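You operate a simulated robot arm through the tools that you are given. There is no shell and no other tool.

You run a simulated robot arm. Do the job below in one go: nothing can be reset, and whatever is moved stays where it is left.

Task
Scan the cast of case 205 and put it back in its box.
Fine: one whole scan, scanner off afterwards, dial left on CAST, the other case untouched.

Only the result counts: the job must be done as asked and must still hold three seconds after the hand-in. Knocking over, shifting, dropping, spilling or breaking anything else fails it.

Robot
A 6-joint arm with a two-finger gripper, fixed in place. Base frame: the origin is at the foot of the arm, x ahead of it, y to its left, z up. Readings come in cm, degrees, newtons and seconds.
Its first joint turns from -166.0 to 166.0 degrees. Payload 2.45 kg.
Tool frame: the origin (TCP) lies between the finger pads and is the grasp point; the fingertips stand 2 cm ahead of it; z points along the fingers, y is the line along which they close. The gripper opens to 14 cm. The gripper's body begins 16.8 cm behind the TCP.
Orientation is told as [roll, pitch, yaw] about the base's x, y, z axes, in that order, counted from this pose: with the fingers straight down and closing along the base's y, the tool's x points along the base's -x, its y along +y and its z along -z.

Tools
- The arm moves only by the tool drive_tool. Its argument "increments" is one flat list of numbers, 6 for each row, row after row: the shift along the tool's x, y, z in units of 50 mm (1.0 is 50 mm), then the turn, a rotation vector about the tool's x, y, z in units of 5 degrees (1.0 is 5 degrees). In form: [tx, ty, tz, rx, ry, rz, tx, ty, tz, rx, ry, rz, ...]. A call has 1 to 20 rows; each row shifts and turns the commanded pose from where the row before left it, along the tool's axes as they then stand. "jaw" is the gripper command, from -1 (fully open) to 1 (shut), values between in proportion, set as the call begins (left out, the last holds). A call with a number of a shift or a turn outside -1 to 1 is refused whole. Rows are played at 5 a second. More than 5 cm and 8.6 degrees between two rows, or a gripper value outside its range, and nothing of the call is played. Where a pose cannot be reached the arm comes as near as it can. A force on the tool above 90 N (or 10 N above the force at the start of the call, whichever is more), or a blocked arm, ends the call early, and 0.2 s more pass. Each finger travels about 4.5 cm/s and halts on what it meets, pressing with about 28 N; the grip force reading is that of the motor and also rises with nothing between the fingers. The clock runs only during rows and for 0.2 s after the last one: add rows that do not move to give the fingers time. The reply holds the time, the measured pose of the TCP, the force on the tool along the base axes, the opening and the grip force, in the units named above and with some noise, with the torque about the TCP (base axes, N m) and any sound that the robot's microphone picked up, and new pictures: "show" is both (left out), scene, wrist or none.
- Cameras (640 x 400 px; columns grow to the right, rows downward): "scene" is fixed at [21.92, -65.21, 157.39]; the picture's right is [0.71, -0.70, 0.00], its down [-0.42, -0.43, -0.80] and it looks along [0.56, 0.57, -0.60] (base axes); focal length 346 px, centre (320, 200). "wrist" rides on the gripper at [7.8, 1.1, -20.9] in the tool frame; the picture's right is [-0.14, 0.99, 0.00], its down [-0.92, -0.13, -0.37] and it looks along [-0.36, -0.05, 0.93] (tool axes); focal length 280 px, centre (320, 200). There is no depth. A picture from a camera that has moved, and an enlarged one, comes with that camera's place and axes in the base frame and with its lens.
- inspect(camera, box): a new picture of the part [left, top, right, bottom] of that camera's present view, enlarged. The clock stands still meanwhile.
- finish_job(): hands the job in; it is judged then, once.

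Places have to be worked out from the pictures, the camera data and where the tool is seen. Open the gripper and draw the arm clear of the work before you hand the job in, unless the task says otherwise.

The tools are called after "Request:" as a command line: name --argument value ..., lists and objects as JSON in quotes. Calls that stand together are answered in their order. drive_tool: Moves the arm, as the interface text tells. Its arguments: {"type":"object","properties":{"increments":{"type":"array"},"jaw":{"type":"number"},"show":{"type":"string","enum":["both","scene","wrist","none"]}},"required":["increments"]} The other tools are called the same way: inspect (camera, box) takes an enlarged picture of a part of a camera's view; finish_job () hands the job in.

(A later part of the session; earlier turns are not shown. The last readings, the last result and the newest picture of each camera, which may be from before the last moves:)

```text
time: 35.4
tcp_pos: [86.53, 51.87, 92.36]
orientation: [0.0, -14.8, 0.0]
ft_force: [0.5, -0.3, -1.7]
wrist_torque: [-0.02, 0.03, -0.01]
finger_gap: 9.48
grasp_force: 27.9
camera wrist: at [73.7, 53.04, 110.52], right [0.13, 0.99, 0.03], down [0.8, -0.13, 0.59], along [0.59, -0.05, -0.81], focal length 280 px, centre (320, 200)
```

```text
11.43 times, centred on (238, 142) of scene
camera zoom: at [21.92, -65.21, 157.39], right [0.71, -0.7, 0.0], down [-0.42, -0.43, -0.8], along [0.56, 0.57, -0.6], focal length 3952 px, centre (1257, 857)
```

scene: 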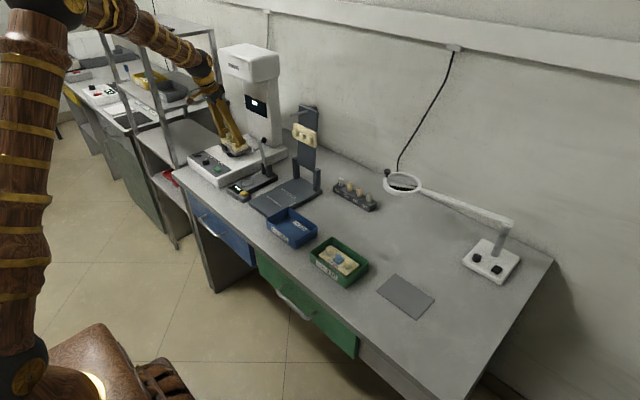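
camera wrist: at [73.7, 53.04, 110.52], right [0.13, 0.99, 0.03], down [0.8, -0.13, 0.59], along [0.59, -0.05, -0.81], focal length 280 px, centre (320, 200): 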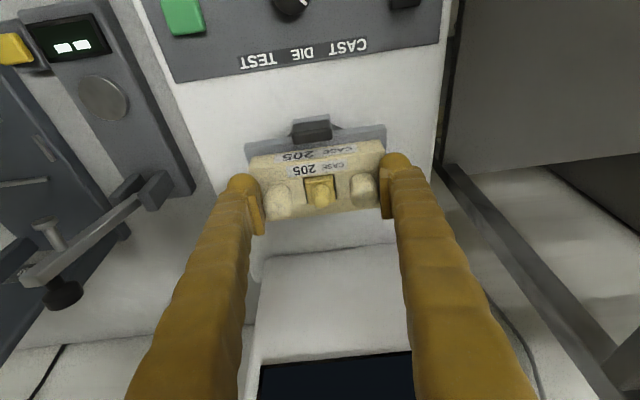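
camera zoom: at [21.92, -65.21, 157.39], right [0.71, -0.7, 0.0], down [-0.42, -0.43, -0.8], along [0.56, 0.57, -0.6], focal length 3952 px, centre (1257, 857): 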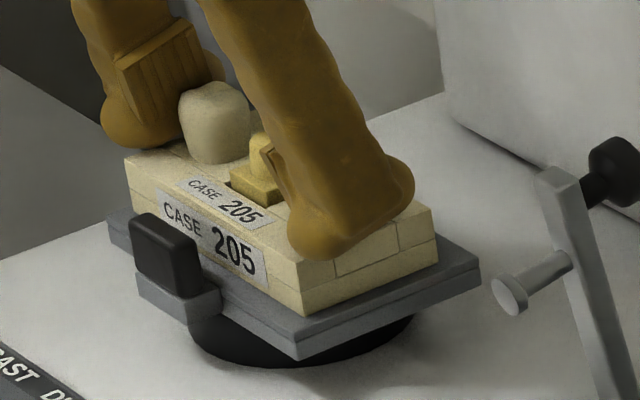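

The x margins now match (about 1.3 and 1.2 cm), but the cast is still about 3 mm too far in +y. I shift it -0.3 cm and lower it to light contact.

Request:
drive_tool --increments '[0, -0.06, 0, 0, 0, 0, 0, 0, 0, 0, 0, 0, 0.004, 0, 0.016, 0, 0, 0, 0, 0, 0, 0, 0, 0]' --show "none"

Request:
drive_tool --increments '[0.004, 0, 0.016, 0, 0, 0, 0, 0, 0, 0, 0, 0]' --show "none"

Request:
inspect --camera "scene" --box '[218, 125, 258, 160]'

```text
time: 36.4
tcp_pos: [86.53, 51.57, 92.32]
orientation: [0.0, -14.7, 0.1]
ft_force: [0.0, -2.3, 6.0]
wrist_torque: [-0.07, 0.11, 0.04]
finger_gap: 9.5
grasp_force: 28.2
```

```text
time: 37.0
tcp_pos: [86.58, 51.62, 92.33]
orientation: [0.0, -14.7, 0.1]
ft_force: [1.2, -4.0, 15.6]
wrist_torque: [-0.15, 0.01, -0.01]
finger_gap: 9.46
grasp_force: 27.8
```

```text
11.43 times, centred on (238, 142) of scene
camera zoom: at [21.92, -65.21, 157.39], right [0.71, -0.7, 0.0], down [-0.42, -0.43, -0.8], along [0.56, 0.57, -0.6], focal length 3952 px, centre (1257, 857)
```

zoom: 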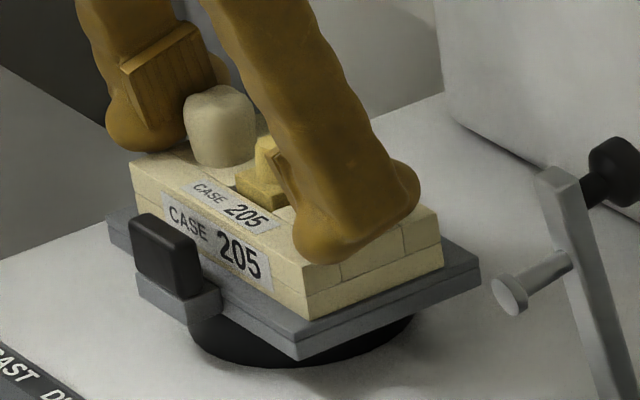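

It rests on the plate with light contact. I open the fingers and withdraw along the tool axis.

Request:
drive_tool --increments '[0, 0, 0, 0, 0, 0, 0, 0, 0, 0, 0, 0, 0, 0, 0, 0, 0, 0]' --jaw -0.43 --show "none"

Request:
drive_tool --increments '[0, 0, -0.05, 0, 0, 0, 0, 0, -0.1, 0, 0, 0, 0, 0, -0.2, 0, 0, 0, 0, 0, -0.4, 0, 0, 0, 0, 0, -0.6, 0, 0, 0, 0, 0, 0, 0, 0, 0]'

Request:
inspect --camera "wrist" --box '[220, 80, 420, 205]'

Request:
inspect --camera "scene" --box '[215, 85, 275, 160]'

```text
time: 37.8
tcp_pos: [86.65, 51.71, 92.22]
orientation: [0.0, -14.8, 0.0]
ft_force: [-1.0, 1.1, 0.9]
wrist_torque: [0.02, -0.03, -0.02]
finger_gap: 10.09
grasp_force: 0.5
```

```text
time: 39.2
tcp_pos: [84.79, 51.8, 98.68]
orientation: [-0.1, -14.8, 0.0]
ft_force: [-1.2, -0.3, 0.8]
wrist_torque: [-0.03, 0.01, 0.02]
finger_gap: 10.0
grasp_force: 0.0
camera wrist: at [71.92, 52.85, 116.88], right [0.13, 0.99, 0.03], down [0.8, -0.13, 0.59], along [0.59, -0.05, -0.81], focal length 280 px, centre (320, 200)
```

scene: 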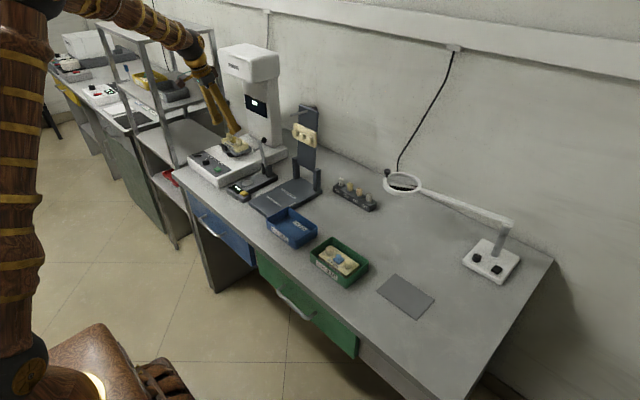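
wrist: 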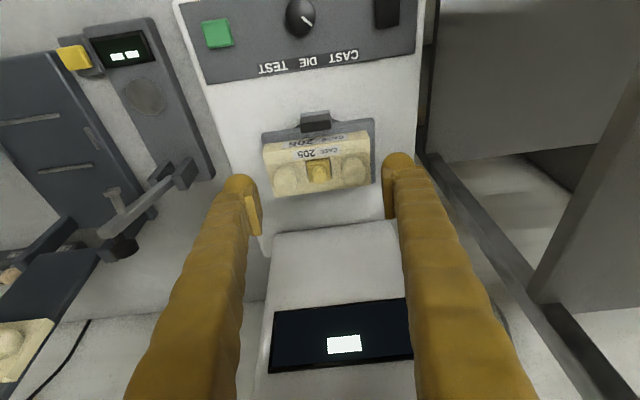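

```text
3.20 times, centred on (320, 142) of wrist
camera zoom: at [71.92, 52.85, 116.88], right [0.13, 0.99, 0.03], down [0.8, -0.13, 0.59], along [0.59, -0.05, -0.81], focal length 897 px, centre (320, 384)
```

zoom: 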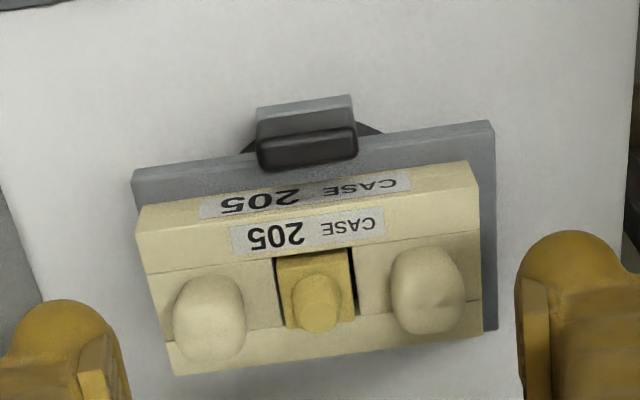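

```text
5.33 times, centred on (245, 122) of scene
camera zoom: at [21.92, -65.21, 157.39], right [0.71, -0.7, 0.0], down [-0.42, -0.43, -0.8], along [0.56, 0.57, -0.6], focal length 1844 px, centre (720, 613)
```

zoom: 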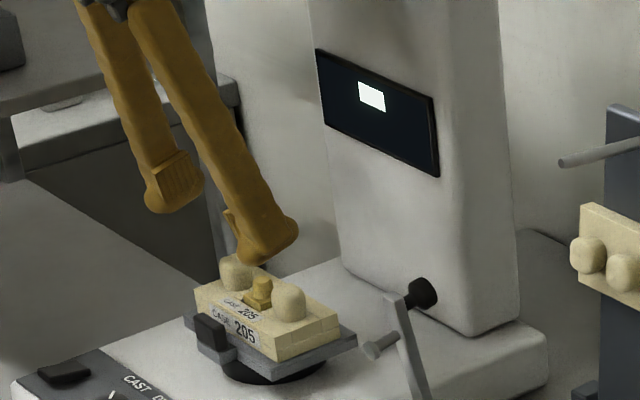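

The cast sits well on the plate with its die in place, and the screen is unchanged. For the panel controls I back off, straighten the tool and close the fingers. I will then yaw -90° so the wide gripper body stays clear of the rack beside the scanner (near y≈65).

Request:
drive_tool --increments '[0, 0, -0.3, 0, 1, 0, 0, 0, -0.4, 0, 1, 0, 0, 0, -0.4, 0, 1, 0, 0.7, 0, -0.1, 0, 0, 0, 0.7, 0, -0.1, 0, 0, 0, 0.7, 0, 0, 0, 0, 0, 0.2, 0, 0, 0, 0, 0, 0, 0, 0, 0, 0, 0]' --jaw 1 --show "none"

Request:
drive_tool --increments '[0, 0, 0, 0, 0, -1, 0, 0, 0, 0, 0, -1, 0, 0, 0, 0, 0, -1, 0, 0, 0, 0, 0, -1, 0, 0, 0, 0, 0, -1, 0, 0, 0, 0, 0, -1, 0, 0, 0, 0, 0, -1, 0, 0, 0, 0, 0, -1, 0, 0, 0, 0, 0, -1, 0, 0, 0, 0, 0, -1, 0, 0, 0, 0, 0, -1, 0, 0, 0, 0, 0, -1, 0, 0, 0, 0, 0, -1, 0, 0, 0, 0, 0, -1, 0, 0, 0, 0, 0, -1, 0, 0, 0, 0, 0, -1, 0, 0, 0, 0, 0, -1, 0, 0, 0, 0, 0, -1, 0, 0, 0, 0, 0, 0]'

```text
time: 41.0
tcp_pos: [72.3, 51.58, 105.16]
orientation: [0.0, 0.2, 0.0]
ft_force: [-0.2, -0.2, 0.2]
wrist_torque: [0.0, 0.01, -0.04]
finger_gap: 0.0
grasp_force: 28.2
```

```text
time: 45.0
tcp_pos: [72.49, 51.74, 105.07]
orientation: [0.2, 0.1, 90.0]
ft_force: [0.6, 0.7, 0.1]
wrist_torque: [-0.01, 0.03, -0.02]
finger_gap: 0.01
grasp_force: 28.6
camera wrist: at [71.44, 43.84, 125.99], right [-0.99, 0.14, 0.0], down [0.13, 0.92, 0.37], along [0.05, 0.36, -0.93], focal length 280 px, centre (320, 200)
```

scene: 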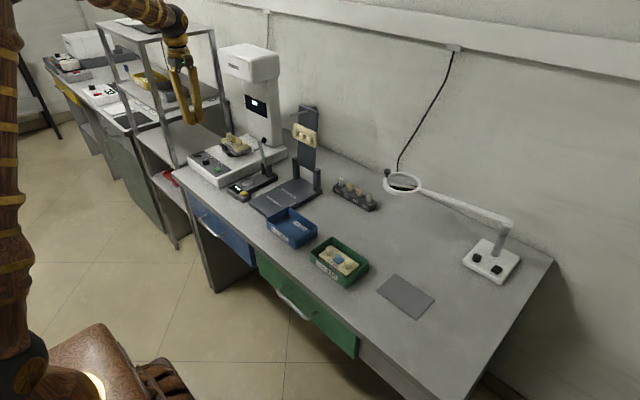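
wrist: 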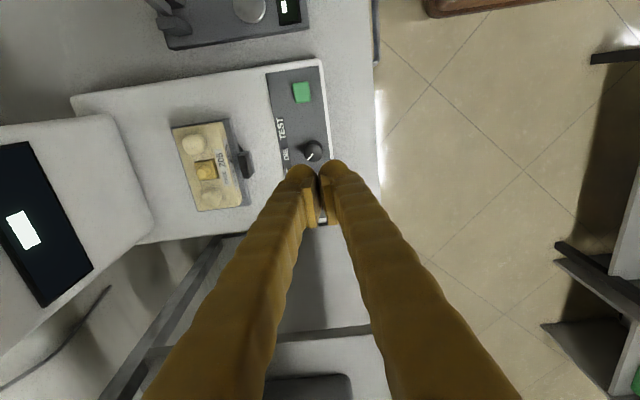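

With the tool yawed, the panel is in view: green button near (73.7, 43.9), dial near (73.2, 51.6) and rocker near (73.7, 59.8). The rocker's front end looks raised, so I move above that end at a safe height to check.

Request:
drive_tool --increments '[-0.4, 0.05, 0.3, 0, 0, 0, -0.4, 0.05, 0.4, 0, 0, 0, -0.4, 0.04, 0.4, 0, 0, 0, -0.4, 0.04, 0.4, 0, 0, 0, 0, 0, 0.3, 0, 0, 0, 0, 0, 0, 0, 0, 0]'

Request:
inspect --camera "scene" --box '[180, 130, 230, 180]'

Request:
inspect --camera "wrist" --box '[250, 100, 400, 230]'

```text
time: 46.4
tcp_pos: [71.42, 59.85, 96.0]
orientation: [0.2, -0.1, 90.0]
ft_force: [0.0, -0.4, 0.9]
wrist_torque: [-0.01, 0.03, 0.03]
finger_gap: 0.0
grasp_force: 28.0
camera wrist: at [70.5, 51.98, 116.85], right [-0.99, 0.14, 0.0], down [0.13, 0.92, 0.37], along [0.05, 0.37, -0.93], focal length 280 px, centre (320, 200)
```

scene: 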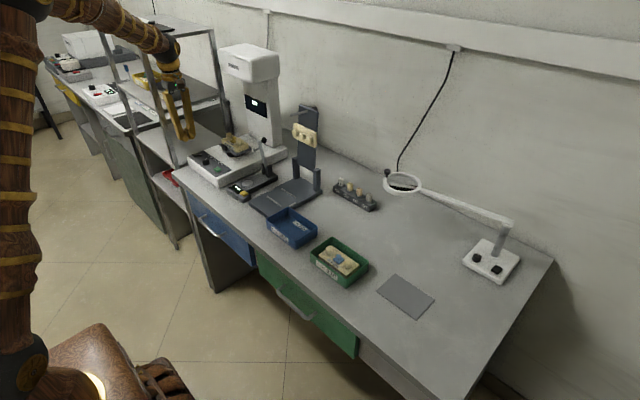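
wrist: 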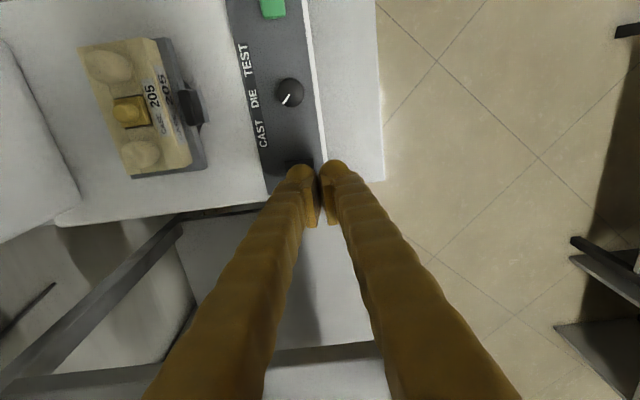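

```text
8.00 times, centred on (205, 155) of scene
camera zoom: at [21.92, -65.21, 157.39], right [0.71, -0.7, 0.0], down [-0.42, -0.43, -0.8], along [0.56, 0.57, -0.6], focal length 2767 px, centre (1240, 560)
```

zoom: 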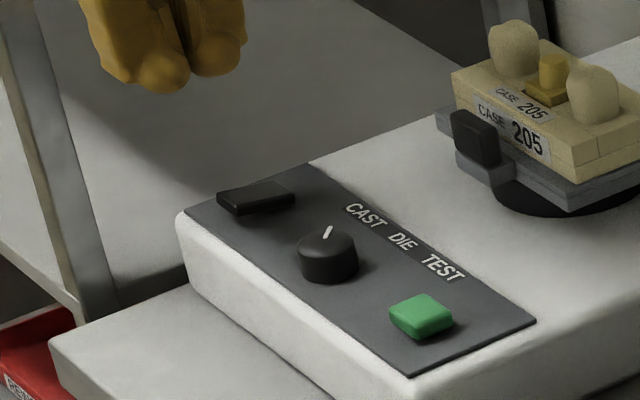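

```text
3.08 times, centred on (325, 165) of wrist
camera zoom: at [70.5, 51.98, 116.85], right [-0.99, 0.14, 0.0], down [0.13, 0.92, 0.37], along [0.05, 0.37, -0.93], focal length 863 px, centre (305, 308)
```

zoom: 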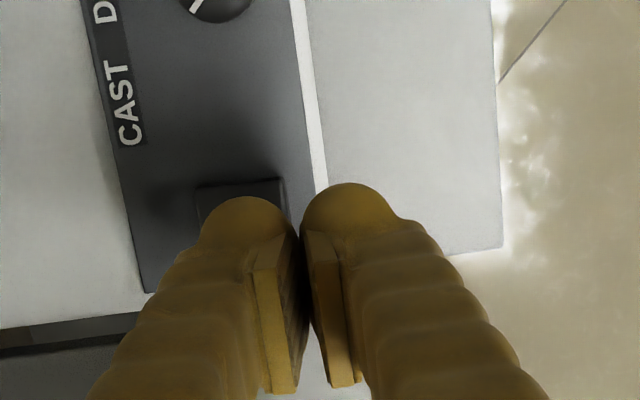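

The rocker spans x 72.1–75.3 and y 58.8–60.9. I centre the rear fingertip over its front end (x≈72.6) and go down to just above it.

Request:
drive_tool --increments '[0, -0.1, 0.3, 0, 0, 0, 0, 0, 0.4, 0, 0, 0, 0, 0, 0.3, 0, 0, 0, 0, 0, 0.2, 0, 0, 0, 0, 0, 0.1, 0, 0, 0, 0, 0, 0, 0, 0, 0]'

Request:
inspect --camera "scene" --box '[180, 130, 230, 180]'

```text
time: 47.8
tcp_pos: [71.97, 59.69, 89.55]
orientation: [0.2, 0.0, 90.0]
ft_force: [0.1, -0.1, 0.1]
wrist_torque: [0.02, 0.0, -0.01]
finger_gap: 0.0
grasp_force: 27.9
camera wrist: at [71.02, 51.85, 110.49], right [-0.99, 0.14, 0.0], down [0.13, 0.92, 0.37], along [0.05, 0.36, -0.93], focal length 280 px, centre (320, 200)
```

scene: 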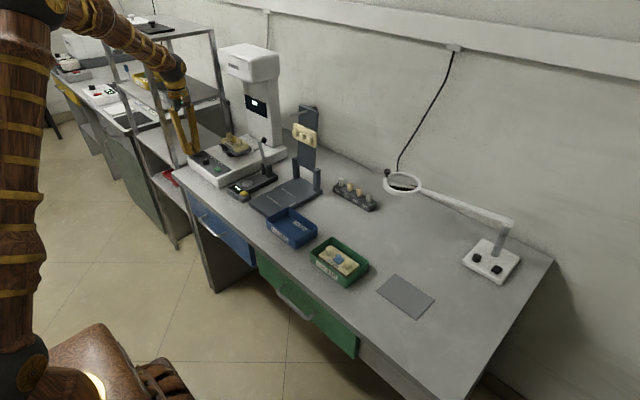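
wrist: 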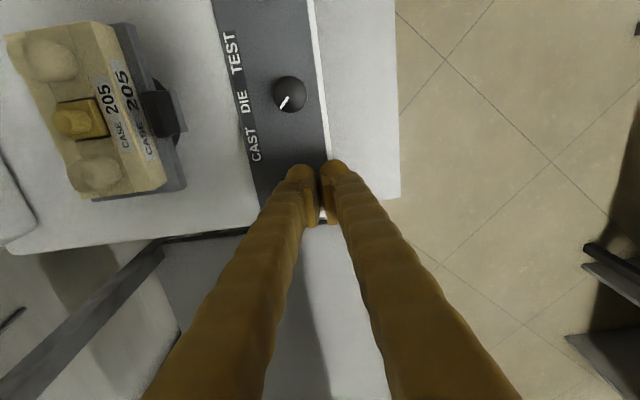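

```text
8.00 times, centred on (205, 155) of scene
camera zoom: at [21.92, -65.21, 157.39], right [0.71, -0.7, 0.0], down [-0.42, -0.43, -0.8], along [0.56, 0.57, -0.6], focal length 2767 px, centre (1240, 560)
```

zoom: 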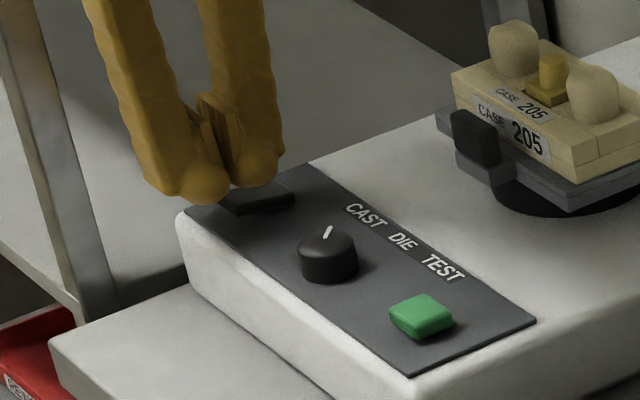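

The tip is nearly at the rocker with no contact force yet. I press on in small steps.

Request:
drive_tool --increments '[0, 0, 0.03, 0, 0, 0, 0, 0, 0.03, 0, 0, 0, 0, 0, 0.03, 0, 0, 0]' --show "none"

Request:
drive_tool --increments '[0, 0, 0.03, 0, 0, 0, 0, 0, 0.02, 0, 0, 0]' --show "scene"

Request:
inspect --camera "scene" --box '[180, 130, 230, 180]'

```text
time: 48.6
tcp_pos: [71.94, 59.66, 89.15]
orientation: [0.2, 0.1, 89.9]
ft_force: [-0.1, -0.7, 0.6]
wrist_torque: [0.02, 0.04, -0.01]
finger_gap: 0.0
grasp_force: 27.7
```

```text
time: 49.2
tcp_pos: [71.92, 59.56, 88.93]
orientation: [0.3, -0.1, 90.0]
ft_force: [-0.8, 0.3, 0.5]
wrist_torque: [0.01, 0.04, 0.02]
finger_gap: 0.0
grasp_force: 27.7
```

scene: 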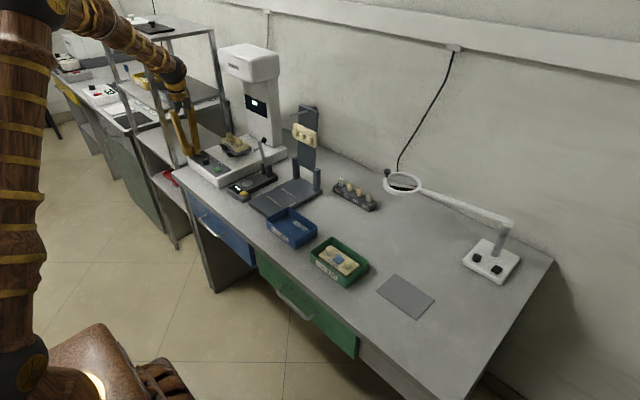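

```text
8.00 times, centred on (205, 155) of scene
camera zoom: at [21.92, -65.21, 157.39], right [0.71, -0.7, 0.0], down [-0.42, -0.43, -0.8], along [0.56, 0.57, -0.6], focal length 2767 px, centre (1240, 560)
```

zoom: 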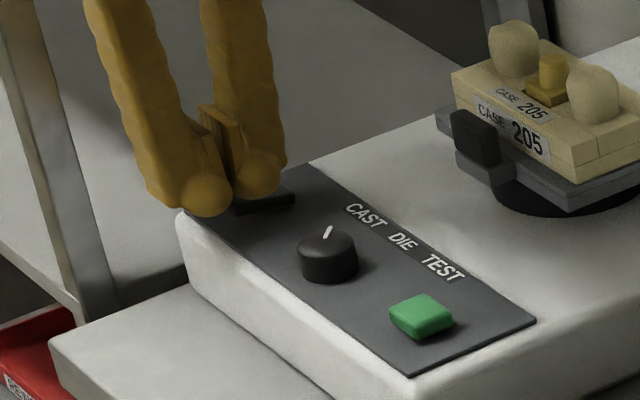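

Request:
drive_tool --increments '[0, 0, 0.03, 0, 0, 0, 0, 0, 0.02, 0, 0, 0]' --show "none"

Request:
drive_tool --increments '[0, 0, 0.03, 0, 0, 0, 0, 0, 0.02, 0, 0, 0]' --show "scene"

Request:
inspect --camera "scene" --box '[180, 130, 230, 180]'

```text
time: 49.8
tcp_pos: [71.88, 59.69, 88.62]
orientation: [0.2, 0.1, 90.0]
ft_force: [-0.2, -0.4, -0.5]
wrist_torque: [0.02, 0.01, -0.01]
finger_gap: 0.0
grasp_force: 28.5
```

```text
time: 50.4
tcp_pos: [71.83, 59.75, 88.54]
orientation: [0.2, 0.0, 90.0]
ft_force: [-0.3, 0.4, 1.6]
wrist_torque: [-0.03, 0.01, -0.01]
finger_gap: 0.02
grasp_force: 28.3
```

scene: 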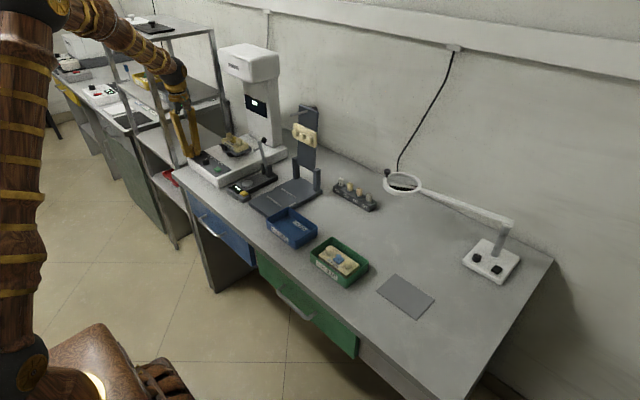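

```text
8.00 times, centred on (205, 155) of scene
camera zoom: at [21.92, -65.21, 157.39], right [0.71, -0.7, 0.0], down [-0.42, -0.43, -0.8], along [0.56, 0.57, -0.6], focal length 2767 px, centre (1240, 560)
```

zoom: 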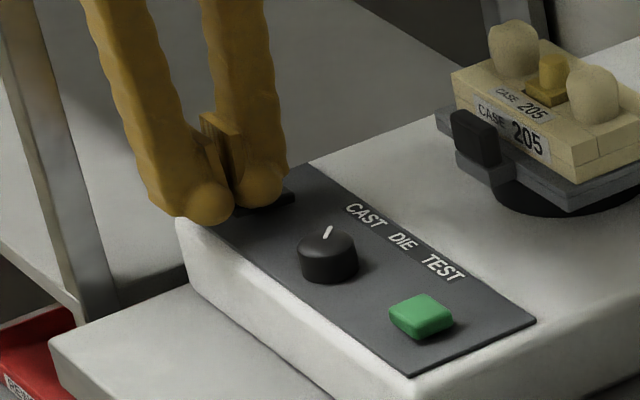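

Request:
drive_tool --increments '[0, 0, 0.02, 0, 0, 0, 0, 0, 0.02, 0, 0, 0]' --show "none"

Request:
drive_tool --increments '[0, 0, 0.02, 0, 0, 0, 0, 0, 0.02, 0, 0, 0]' --show "none"

Request:
inspect --camera "scene" --box '[180, 80, 270, 180]'

```text
time: 51.0
tcp_pos: [71.87, 59.66, 88.19]
orientation: [0.2, -0.1, 90.0]
ft_force: [0.7, -2.0, 4.1]
wrist_torque: [-0.06, -0.03, -0.01]
finger_gap: 0.0
grasp_force: 28.1
```

```text
time: 51.6
tcp_pos: [71.92, 59.73, 88.19]
orientation: [0.3, 0.0, 90.1]
ft_force: [-6.6, -11.6, 28.6]
wrist_torque: [-0.2, -0.23, -0.09]
finger_gap: 0.01
grasp_force: 28.0
```

```text
4.00 times, centred on (225, 130) of scene
camera zoom: at [21.92, -65.21, 157.39], right [0.71, -0.7, 0.0], down [-0.42, -0.43, -0.8], along [0.56, 0.57, -0.6], focal length 1383 px, centre (700, 480)
```

zoom: 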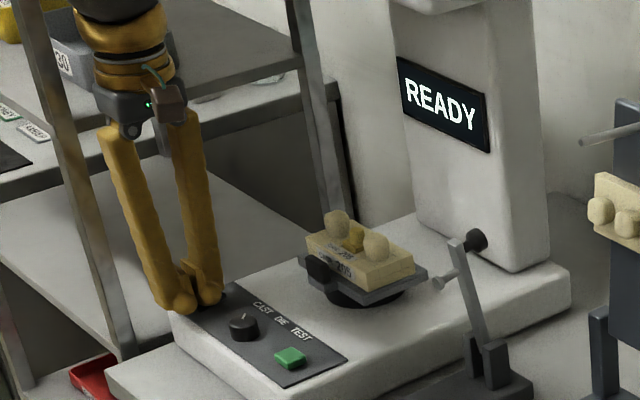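

The screen now reads READY, so the scanner is on. I raise the tool and check the switch, dial and cast.

Request:
drive_tool --increments '[0, 0, -0.1, 0, 0, 0, 0, 0, -0.3, 0, 0, 0, 0, 0, -0.4, 0, 0, 0, 0, 0, -0.4, 0, 0, 0, 0, 0, 0, 0, 0, 0]'

Request:
inspect --camera "scene" --box '[180, 80, 270, 180]'

Request:
inspect --camera "scene" --box '[180, 130, 240, 180]'

```text
time: 52.8
tcp_pos: [71.84, 59.7, 94.0]
orientation: [0.2, -0.1, 90.1]
ft_force: [0.3, -0.2, 0.5]
wrist_torque: [-0.02, 0.02, 0.0]
finger_gap: 0.0
grasp_force: 27.9
camera wrist: at [70.91, 51.82, 114.96], right [-0.99, 0.14, 0.0], down [0.13, 0.92, 0.37], along [0.05, 0.36, -0.93], focal length 280 px, centre (320, 200)
```

scene: 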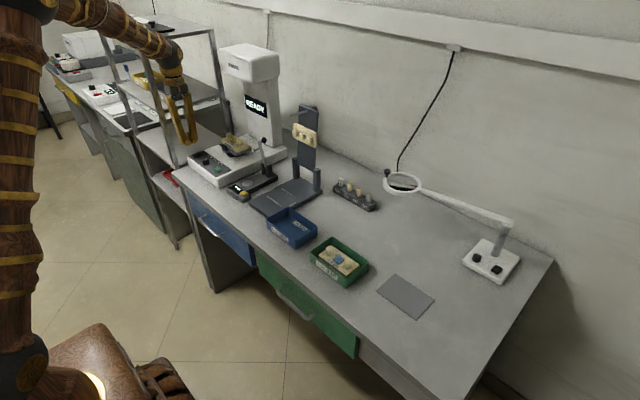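
wrist: 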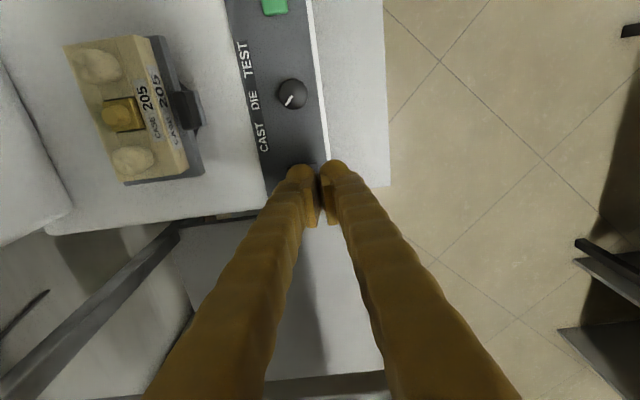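

```text
4.00 times, centred on (225, 130) of scene
camera zoom: at [21.92, -65.21, 157.39], right [0.71, -0.7, 0.0], down [-0.42, -0.43, -0.8], along [0.56, 0.57, -0.6], focal length 1383 px, centre (700, 480)
```

zoom: 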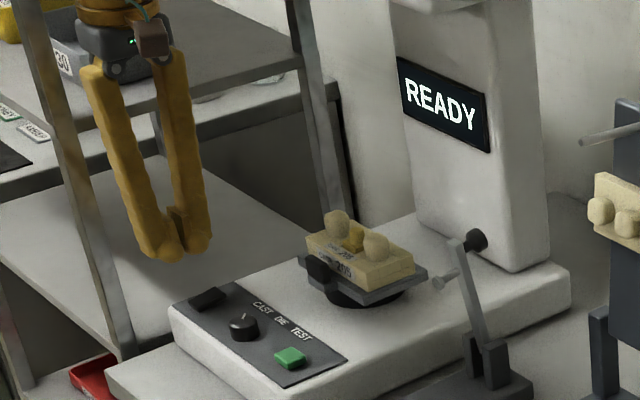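

```text
8.00 times, centred on (210, 155) of scene
camera zoom: at [21.92, -65.21, 157.39], right [0.71, -0.7, 0.0], down [-0.42, -0.43, -0.8], along [0.56, 0.57, -0.6], focal length 2767 px, centre (1200, 560)
```

zoom: 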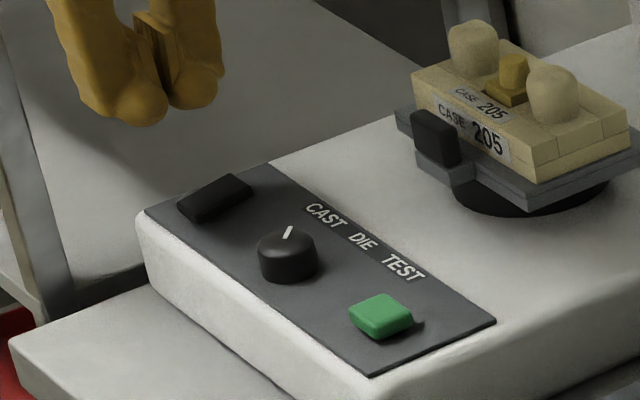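

READY with the dial on CAST, and the cast is undisturbed. I move over to the green start button near (73.7, 43.9).

Request:
drive_tool --increments '[0.5, -0.06, -0.1, 0, 0, 0, 0.8, -0.1, 0, 0, 0, 0, 0.8, -0.1, 0, 0, 0, 0, 0.7, -0.08, 0, 0, 0, 0, 0.36, -0.04, 0, 0, 0, 0, 0, 0, 0, 0, 0, 0]'

Request:
inspect --camera "wrist" --box '[250, 100, 400, 230]'

Request:
inspect --camera "scene" --box '[190, 130, 250, 180]'

```text
time: 54.2
tcp_pos: [73.95, 43.66, 94.42]
orientation: [0.1, -0.1, 90.0]
ft_force: [0.7, 0.1, -0.9]
wrist_torque: [0.0, 0.0, 0.01]
finger_gap: 0.02
grasp_force: 28.0
camera wrist: at [72.95, 35.79, 115.35], right [-0.99, 0.14, 0.0], down [0.13, 0.92, 0.37], along [0.05, 0.37, -0.93], focal length 280 px, centre (320, 200)
```

scene: 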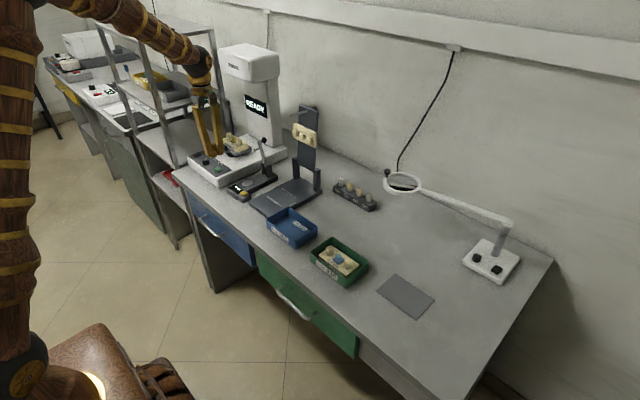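
wrist: 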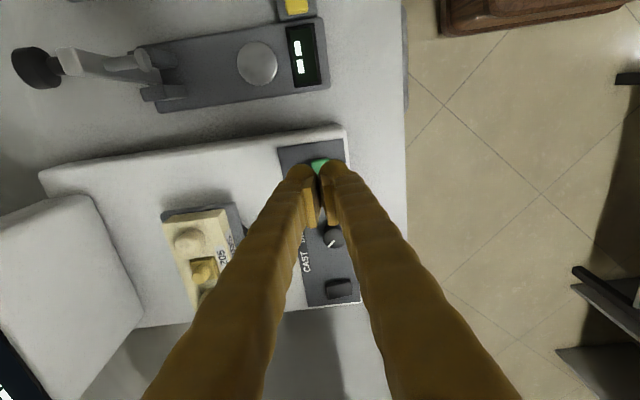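

```text
3.08 times, centred on (325, 165) of wrist
camera zoom: at [72.95, 35.79, 115.35], right [-0.99, 0.14, 0.0], down [0.13, 0.92, 0.37], along [0.05, 0.37, -0.93], focal length 863 px, centre (305, 308)
```

zoom: 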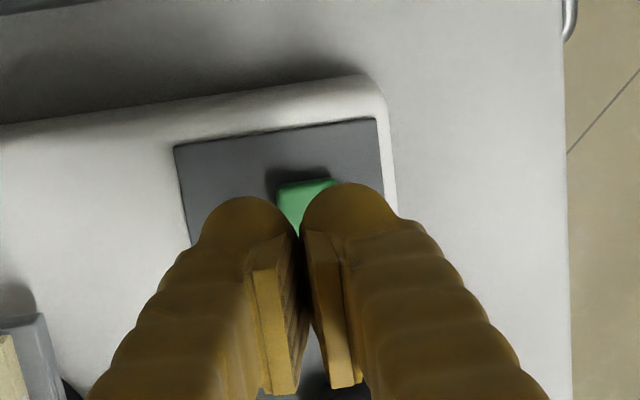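

```text
8.00 times, centred on (220, 155) of scene
camera zoom: at [21.92, -65.21, 157.39], right [0.71, -0.7, 0.0], down [-0.42, -0.43, -0.8], along [0.56, 0.57, -0.6], focal length 2767 px, centre (1120, 560)
```

zoom: 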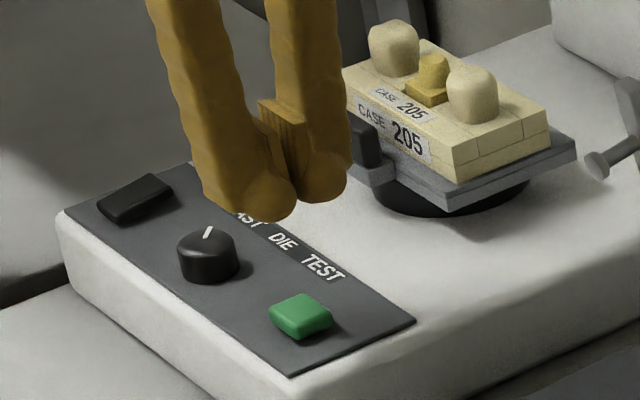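

The button lies directly below the closed fingertips. I go down to just above it, then press in small steps.

Request:
drive_tool --increments '[0, 0.03, 0.4, 0, 0, 0, 0, 0, 0.3, 0, 0, 0, 0, 0, 0.2, 0, 0, 0, 0, 0, 0.04, 0, 0, 0, 0, 0, 0, 0, 0, 0]' --show "none"

Request:
drive_tool --increments '[0, 0, 0.02, 0, 0, 0, 0, 0, 0.02, 0, 0, 0]' --show "none"

Request:
inspect --camera "scene" --box '[190, 80, 270, 180]'

```text
time: 55.4
tcp_pos: [73.57, 43.76, 89.74]
orientation: [0.3, 0.0, 90.0]
ft_force: [0.6, -0.1, 0.8]
wrist_torque: [0.01, 0.0, 0.0]
finger_gap: 0.0
grasp_force: 28.3
```

```text
time: 56.0
tcp_pos: [73.68, 43.84, 89.64]
orientation: [0.2, -0.1, 90.0]
ft_force: [-0.8, 0.7, 0.0]
wrist_torque: [0.0, 0.02, 0.01]
finger_gap: 0.0
grasp_force: 28.0
```

```text
4.00 times, centred on (230, 130) of scene
camera zoom: at [21.92, -65.21, 157.39], right [0.71, -0.7, 0.0], down [-0.42, -0.43, -0.8], along [0.56, 0.57, -0.6], focal length 1383 px, centre (680, 480)
```

zoom: 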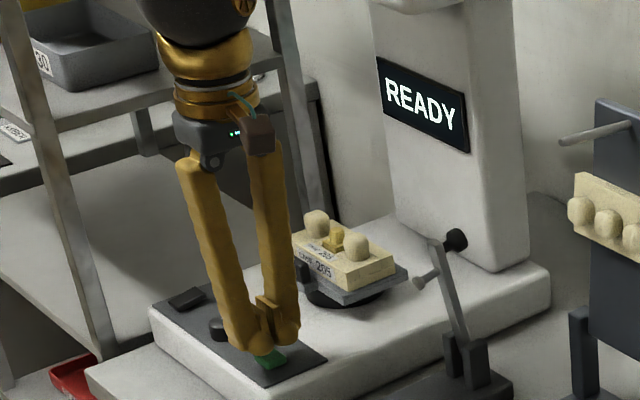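

Request:
drive_tool --increments '[0, 0, 0.03, 0, 0, 0, 0, 0, 0.03, 0, 0, 0, 0, 0, 0.03, 0, 0, 0]' --show "none"

Request:
drive_tool --increments '[0, 0, 0.03, 0, 0, 0, 0, 0, 0.02, 0, 0, 0]' --show "none"

Request:
inspect --camera "scene" --box '[190, 80, 270, 180]'

```text
time: 56.8
tcp_pos: [73.71, 43.81, 89.31]
orientation: [0.1, 0.0, 89.9]
ft_force: [0.6, 0.7, -0.3]
wrist_torque: [0.04, -0.01, 0.0]
finger_gap: 0.0
grasp_force: 27.8
```

```text
time: 57.4
tcp_pos: [73.62, 43.91, 88.94]
orientation: [0.3, 0.1, 90.0]
ft_force: [0.3, 0.3, 0.0]
wrist_torque: [-0.02, 0.0, 0.0]
finger_gap: 0.0
grasp_force: 28.6
```

```text
4.00 times, centred on (230, 130) of scene
camera zoom: at [21.92, -65.21, 157.39], right [0.71, -0.7, 0.0], down [-0.42, -0.43, -0.8], along [0.56, 0.57, -0.6], focal length 1383 px, centre (680, 480)
```

zoom: 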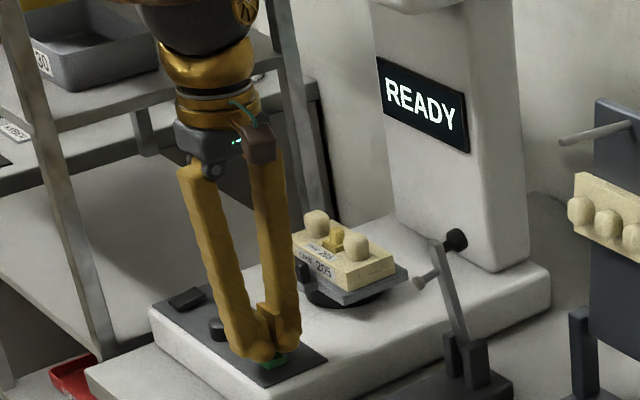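

Request:
drive_tool --increments '[0, 0, 0.02, 0, 0, 0, 0, 0, 0.02, 0, 0, 0]' --show "none"

Request:
drive_tool --increments '[0, 0, 0.02, 0, 0, 0, 0, 0, 0.02, 0, 0, 0]' --show "none"

Request:
inspect --camera "scene" --box '[190, 80, 270, 180]'

```text
time: 58.0
tcp_pos: [73.68, 43.86, 88.73]
orientation: [0.2, -0.1, 90.0]
ft_force: [0.1, -0.1, 0.9]
wrist_torque: [-0.01, -0.02, 0.04]
finger_gap: 0.0
grasp_force: 28.1
```

```text
time: 58.6
tcp_pos: [73.68, 43.91, 88.56]
orientation: [0.1, 0.0, 90.0]
ft_force: [0.0, -0.4, 0.9]
wrist_torque: [-0.01, -0.01, 0.03]
finger_gap: 0.0
grasp_force: 27.9
```

```text
4.00 times, centred on (230, 130) of scene
camera zoom: at [21.92, -65.21, 157.39], right [0.71, -0.7, 0.0], down [-0.42, -0.43, -0.8], along [0.56, 0.57, -0.6], focal length 1383 px, centre (680, 480)
```

zoom: 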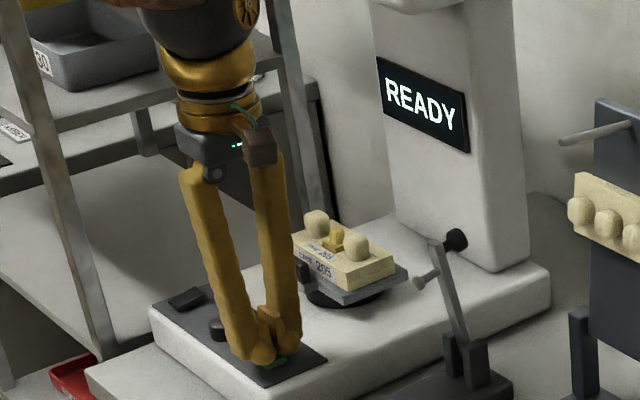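

Request:
drive_tool --increments '[0, 0, 0.02, 0, 0, 0, 0, 0, 0.02, 0, 0, 0]' --show "none"

Request:
inspect --camera "scene" --box '[190, 80, 270, 180]'

```text
time: 59.2
tcp_pos: [73.69, 43.95, 88.4]
orientation: [0.2, 0.1, 90.0]
ft_force: [-0.9, -0.8, -0.3]
wrist_torque: [0.0, -0.02, 0.0]
finger_gap: 0.01
grasp_force: 29.5
```

```text
4.00 times, centred on (230, 130) of scene
camera zoom: at [21.92, -65.21, 157.39], right [0.71, -0.7, 0.0], down [-0.42, -0.43, -0.8], along [0.56, 0.57, -0.6], focal length 1383 px, centre (680, 480)
```

zoom: 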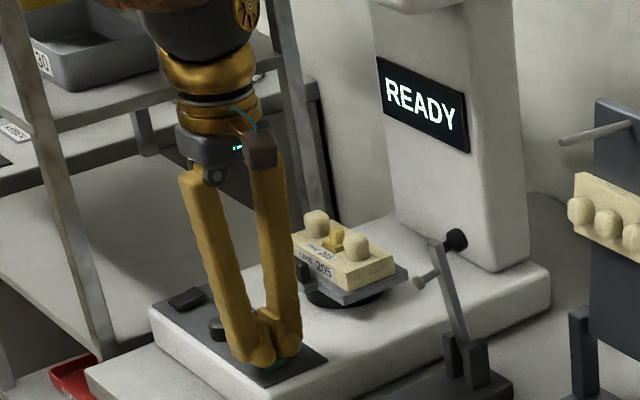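

Request:
drive_tool --increments '[0, 0, 0.02, 0, 0, 0, 0, 0, 0.02, 0, 0, 0]' --show "none"

Request:
inspect --camera "scene" --box '[190, 80, 270, 180]'

```text
time: 59.8
tcp_pos: [73.7, 43.94, 88.23]
orientation: [0.1, 0.1, 89.9]
ft_force: [-1.2, -0.1, 0.9]
wrist_torque: [-0.02, 0.04, -0.05]
finger_gap: 0.61
grasp_force: 28.9
```

```text
4.00 times, centred on (230, 130) of scene
camera zoom: at [21.92, -65.21, 157.39], right [0.71, -0.7, 0.0], down [-0.42, -0.43, -0.8], along [0.56, 0.57, -0.6], focal length 1383 px, centre (680, 480)
```

zoom: 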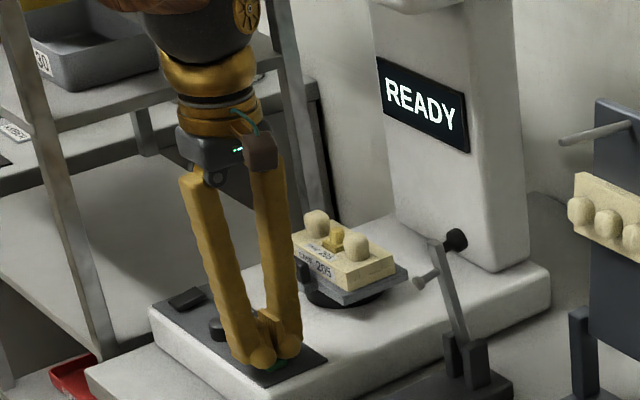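

The button is wedging between the two rounded tips (the gap opened to 0.6 cm) and is not being pressed. I back off and will put a single fingertip over it instead.

Request:
drive_tool --increments '[0, 0, -0.06, 0, 0, 0, 0, 0, -0.1, 0, 0, 0, 0, 0, -0.2, 0, 0, 0, 0, -0.14, 0, 0, 0, 0, 0, 0, 0, 0, 0, 0]'

Request:
inspect --camera "scene" --box '[190, 130, 250, 180]'

```text
time: 61.0
tcp_pos: [74.43, 43.81, 90.09]
orientation: [0.1, 0.1, 90.0]
ft_force: [1.1, -0.4, 0.1]
wrist_torque: [0.0, 0.01, -0.01]
finger_gap: 0.03
grasp_force: 29.3
camera wrist: at [73.45, 35.99, 110.86], right [-0.99, 0.14, 0.0], down [0.13, 0.92, 0.37], along [0.05, 0.37, -0.93], focal length 280 px, centre (320, 200)
```

scene: 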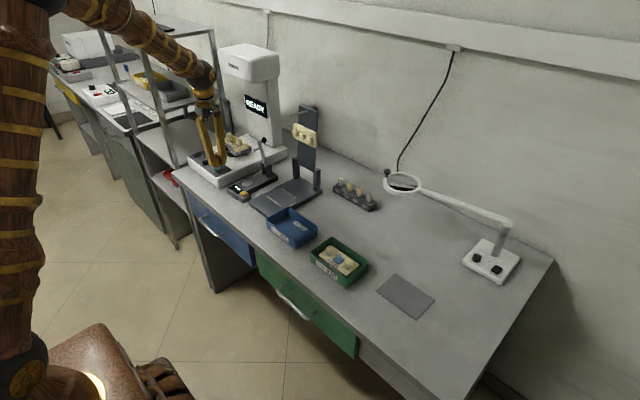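
wrist: 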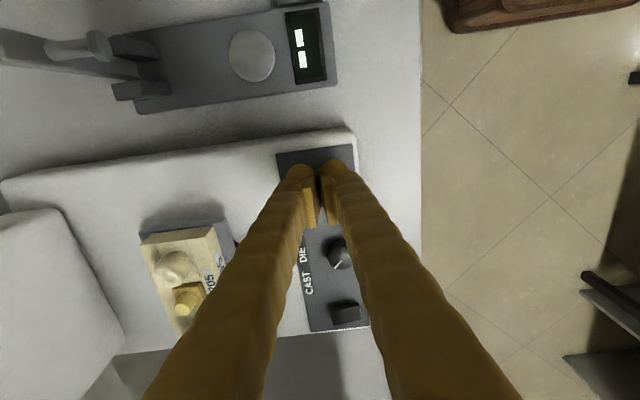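

```text
8.00 times, centred on (220, 155) of scene
camera zoom: at [21.92, -65.21, 157.39], right [0.71, -0.7, 0.0], down [-0.42, -0.43, -0.8], along [0.56, 0.57, -0.6], focal length 2767 px, centre (1120, 560)
```

zoom: 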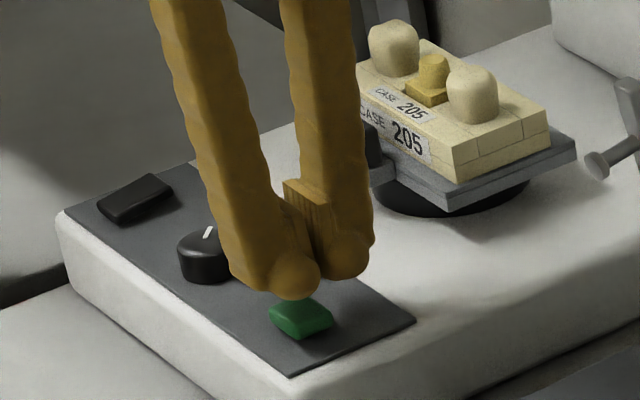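

One fingertip is now over the button. I press down in small steps and watch the screen.

Request:
drive_tool --increments '[0, 0, 0.06, 0, 0, 0, 0, 0, 0.06, 0, 0, 0, 0, 0, 0.06, 0, 0, 0, 0, 0, 0.06, 0, 0, 0, 0, 0, 0, 0, 0, 0]' --show "none"

Request:
drive_tool --increments '[0, 0, 0.02, 0, 0, 0, 0, 0, 0.02, 0, 0, 0]' --show "none"

Request:
inspect --camera "scene" --box '[190, 80, 270, 180]'

```text
time: 62.2
tcp_pos: [74.39, 43.91, 88.83]
orientation: [0.2, 0.0, 90.0]
ft_force: [-0.4, 0.1, 0.5]
wrist_torque: [-0.01, 0.01, 0.02]
finger_gap: 0.0
grasp_force: 29.6
```

```text
time: 62.8
tcp_pos: [74.47, 44.0, 88.52]
orientation: [0.2, -0.1, 90.0]
ft_force: [-0.9, -0.4, 0.4]
wrist_torque: [-0.03, 0.0, 0.01]
finger_gap: 0.02
grasp_force: 29.2
```

```text
4.00 times, centred on (230, 130) of scene
camera zoom: at [21.92, -65.21, 157.39], right [0.71, -0.7, 0.0], down [-0.42, -0.43, -0.8], along [0.56, 0.57, -0.6], focal length 1383 px, centre (680, 480)
```

zoom: 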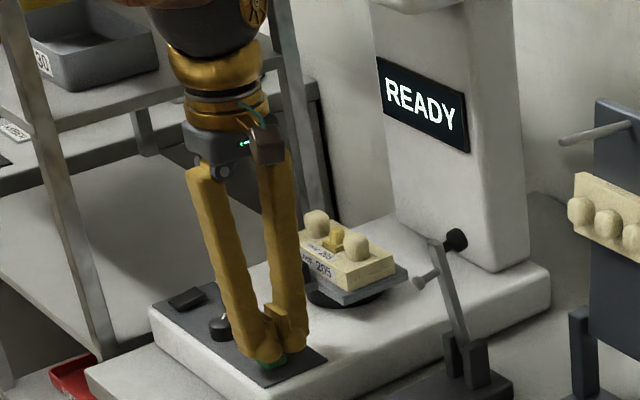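

Request:
drive_tool --increments '[0, 0, 0.02, 0, 0, 0, 0, 0, 0.02, 0, 0, 0]' --show "none"

Request:
drive_tool --increments '[0, 0, 0.02, 0, 0, 0, 0, 0, 0.01, 0, 0, 0]' --show "none"

Request:
inspect --camera "scene" --box '[190, 80, 270, 180]'

```text
time: 63.4
tcp_pos: [74.45, 43.8, 88.39]
orientation: [0.2, 0.1, 90.0]
ft_force: [-0.7, 0.0, 1.0]
wrist_torque: [-0.02, 0.02, 0.01]
finger_gap: 0.0
grasp_force: 29.6
```

```text
time: 64.0
tcp_pos: [74.41, 43.9, 88.21]
orientation: [0.1, 0.0, 90.0]
ft_force: [0.7, 0.5, 1.0]
wrist_torque: [0.0, 0.02, 0.01]
finger_gap: 0.0
grasp_force: 29.4
```

```text
4.00 times, centred on (230, 130) of scene
camera zoom: at [21.92, -65.21, 157.39], right [0.71, -0.7, 0.0], down [-0.42, -0.43, -0.8], along [0.56, 0.57, -0.6], focal length 1383 px, centre (680, 480)
```

zoom: 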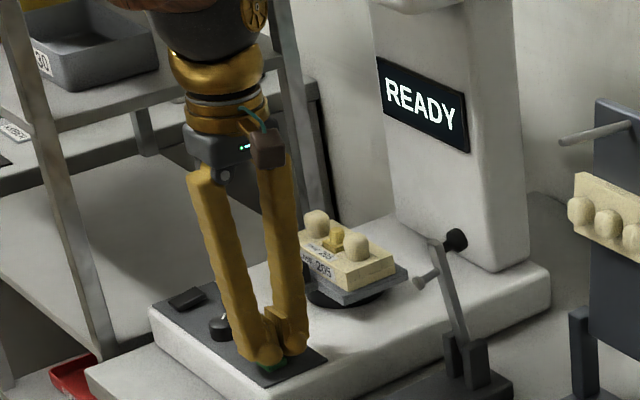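

Request:
drive_tool --increments '[0, 0, 0.02, 0, 0, 0, 0, 0, 0.01, 0, 0, 0]' --show "none"

Request:
drive_tool --increments '[0, 0, 0.02, 0, 0, 0, 0, 0, 0.01, 0, 0, 0]' --show "none"

Request:
inspect --camera "scene" --box '[190, 80, 270, 180]'

```text
time: 64.6
tcp_pos: [74.22, 43.97, 88.11]
orientation: [0.2, 0.0, 89.9]
ft_force: [0.4, -0.5, 2.3]
wrist_torque: [-0.03, 0.02, -0.01]
finger_gap: 0.0
grasp_force: 29.4
heard: click
```

```text
time: 65.2
tcp_pos: [74.3, 43.86, 87.83]
orientation: [0.1, -0.1, 90.0]
ft_force: [-1.5, 0.2, 2.5]
wrist_torque: [0.01, 0.05, -0.01]
finger_gap: 0.02
grasp_force: 29.6
```

```text
4.00 times, centred on (230, 130) of scene
camera zoom: at [21.92, -65.21, 157.39], right [0.71, -0.7, 0.0], down [-0.42, -0.43, -0.8], along [0.56, 0.57, -0.6], focal length 1383 px, centre (680, 480)
```

zoom: 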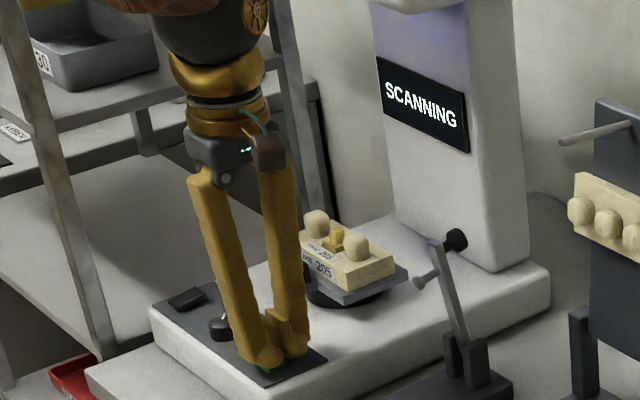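

I heard a click and the screen shows SCANNING. I lift straight up, back away, and wait for the scan to finish.

Request:
drive_tool --increments '[0, 0, -0.1, 0, 0, 0, 0, 0, -0.4, 0, 0, 0, 0, 0, -0.6, 0, 0, 0, 0, 0.3, -0.6, 0, 0, 0, 0, 0.5, -0.4, 0, 0, 0, 0, 0.5, 0, 0, 0, 0, 0, 0, 0, 0, 0, 0]'

Request:
inspect --camera "scene" --box '[190, 80, 270, 180]'

```text
time: 66.8
tcp_pos: [67.79, 43.93, 98.42]
orientation: [0.1, 0.0, 90.1]
ft_force: [-0.2, 0.4, 0.0]
wrist_torque: [0.0, -0.03, -0.04]
finger_gap: 0.01
grasp_force: 29.0
camera wrist: at [66.86, 36.07, 119.27], right [-0.99, 0.14, 0.0], down [0.13, 0.92, 0.37], along [0.05, 0.36, -0.93], focal length 280 px, centre (320, 200)
```

scene: 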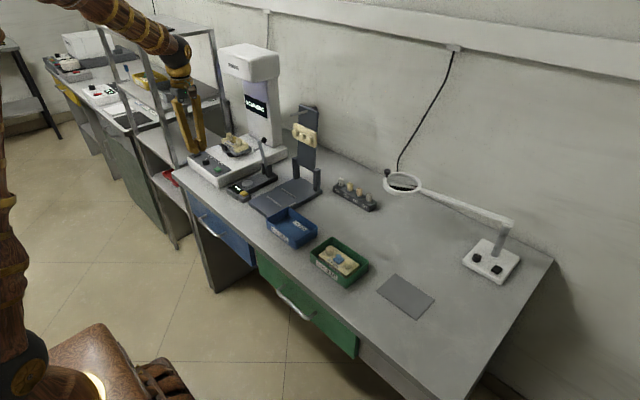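
wrist: 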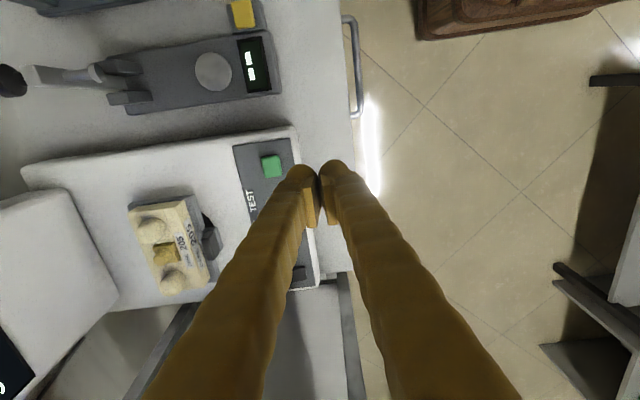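

```text
4.00 times, centred on (230, 130) of scene
camera zoom: at [21.92, -65.21, 157.39], right [0.71, -0.7, 0.0], down [-0.42, -0.43, -0.8], along [0.56, 0.57, -0.6], focal length 1383 px, centre (680, 480)
```

zoom: 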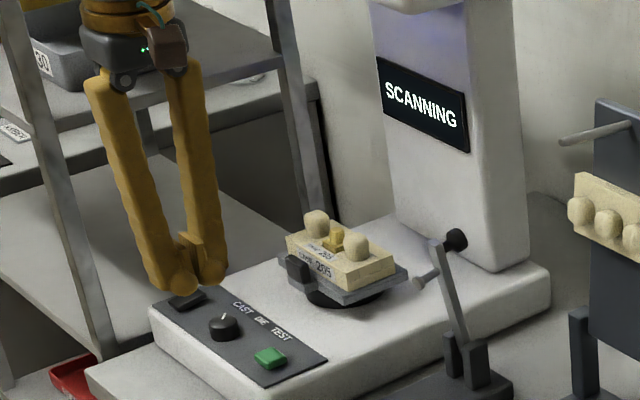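

Still scanning. I wait without moving.

Request:
drive_tool --increments '[0, 0, 0, 0, 0, 0, 0, 0, 0, 0, 0, 0, 0, 0, 0, 0, 0, 0, 0, 0, 0, 0, 0, 0, 0, 0, 0, 0, 0, 0, 0, 0, 0, 0, 0, 0, 0, 0, 0, 0, 0, 0, 0, 0, 0, 0, 0, 0, 0, 0, 0, 0, 0, 0, 0, 0, 0, 0, 0, 0, 0, 0, 0, 0, 0, 0, 0, 0, 0, 0, 0, 0, 0, 0, 0, 0, 0, 0, 0, 0, 0, 0, 0, 0, 0, 0, 0, 0, 0, 0]' --show "none"

Request:
inspect --camera "scene" --box '[190, 80, 270, 180]'

```text
time: 70.0
tcp_pos: [67.82, 43.87, 98.47]
orientation: [0.1, 0.0, 90.0]
ft_force: [0.4, -0.4, -0.3]
wrist_torque: [-0.02, 0.0, 0.01]
finger_gap: 0.02
grasp_force: 28.8
```

```text
4.00 times, centred on (230, 130) of scene
camera zoom: at [21.92, -65.21, 157.39], right [0.71, -0.7, 0.0], down [-0.42, -0.43, -0.8], along [0.56, 0.57, -0.6], focal length 1383 px, centre (680, 480)
```

zoom: 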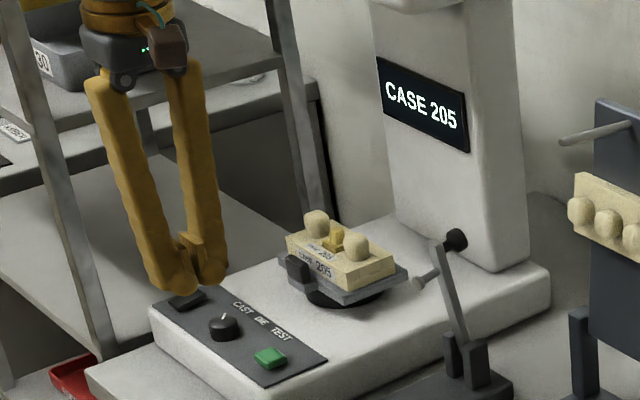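

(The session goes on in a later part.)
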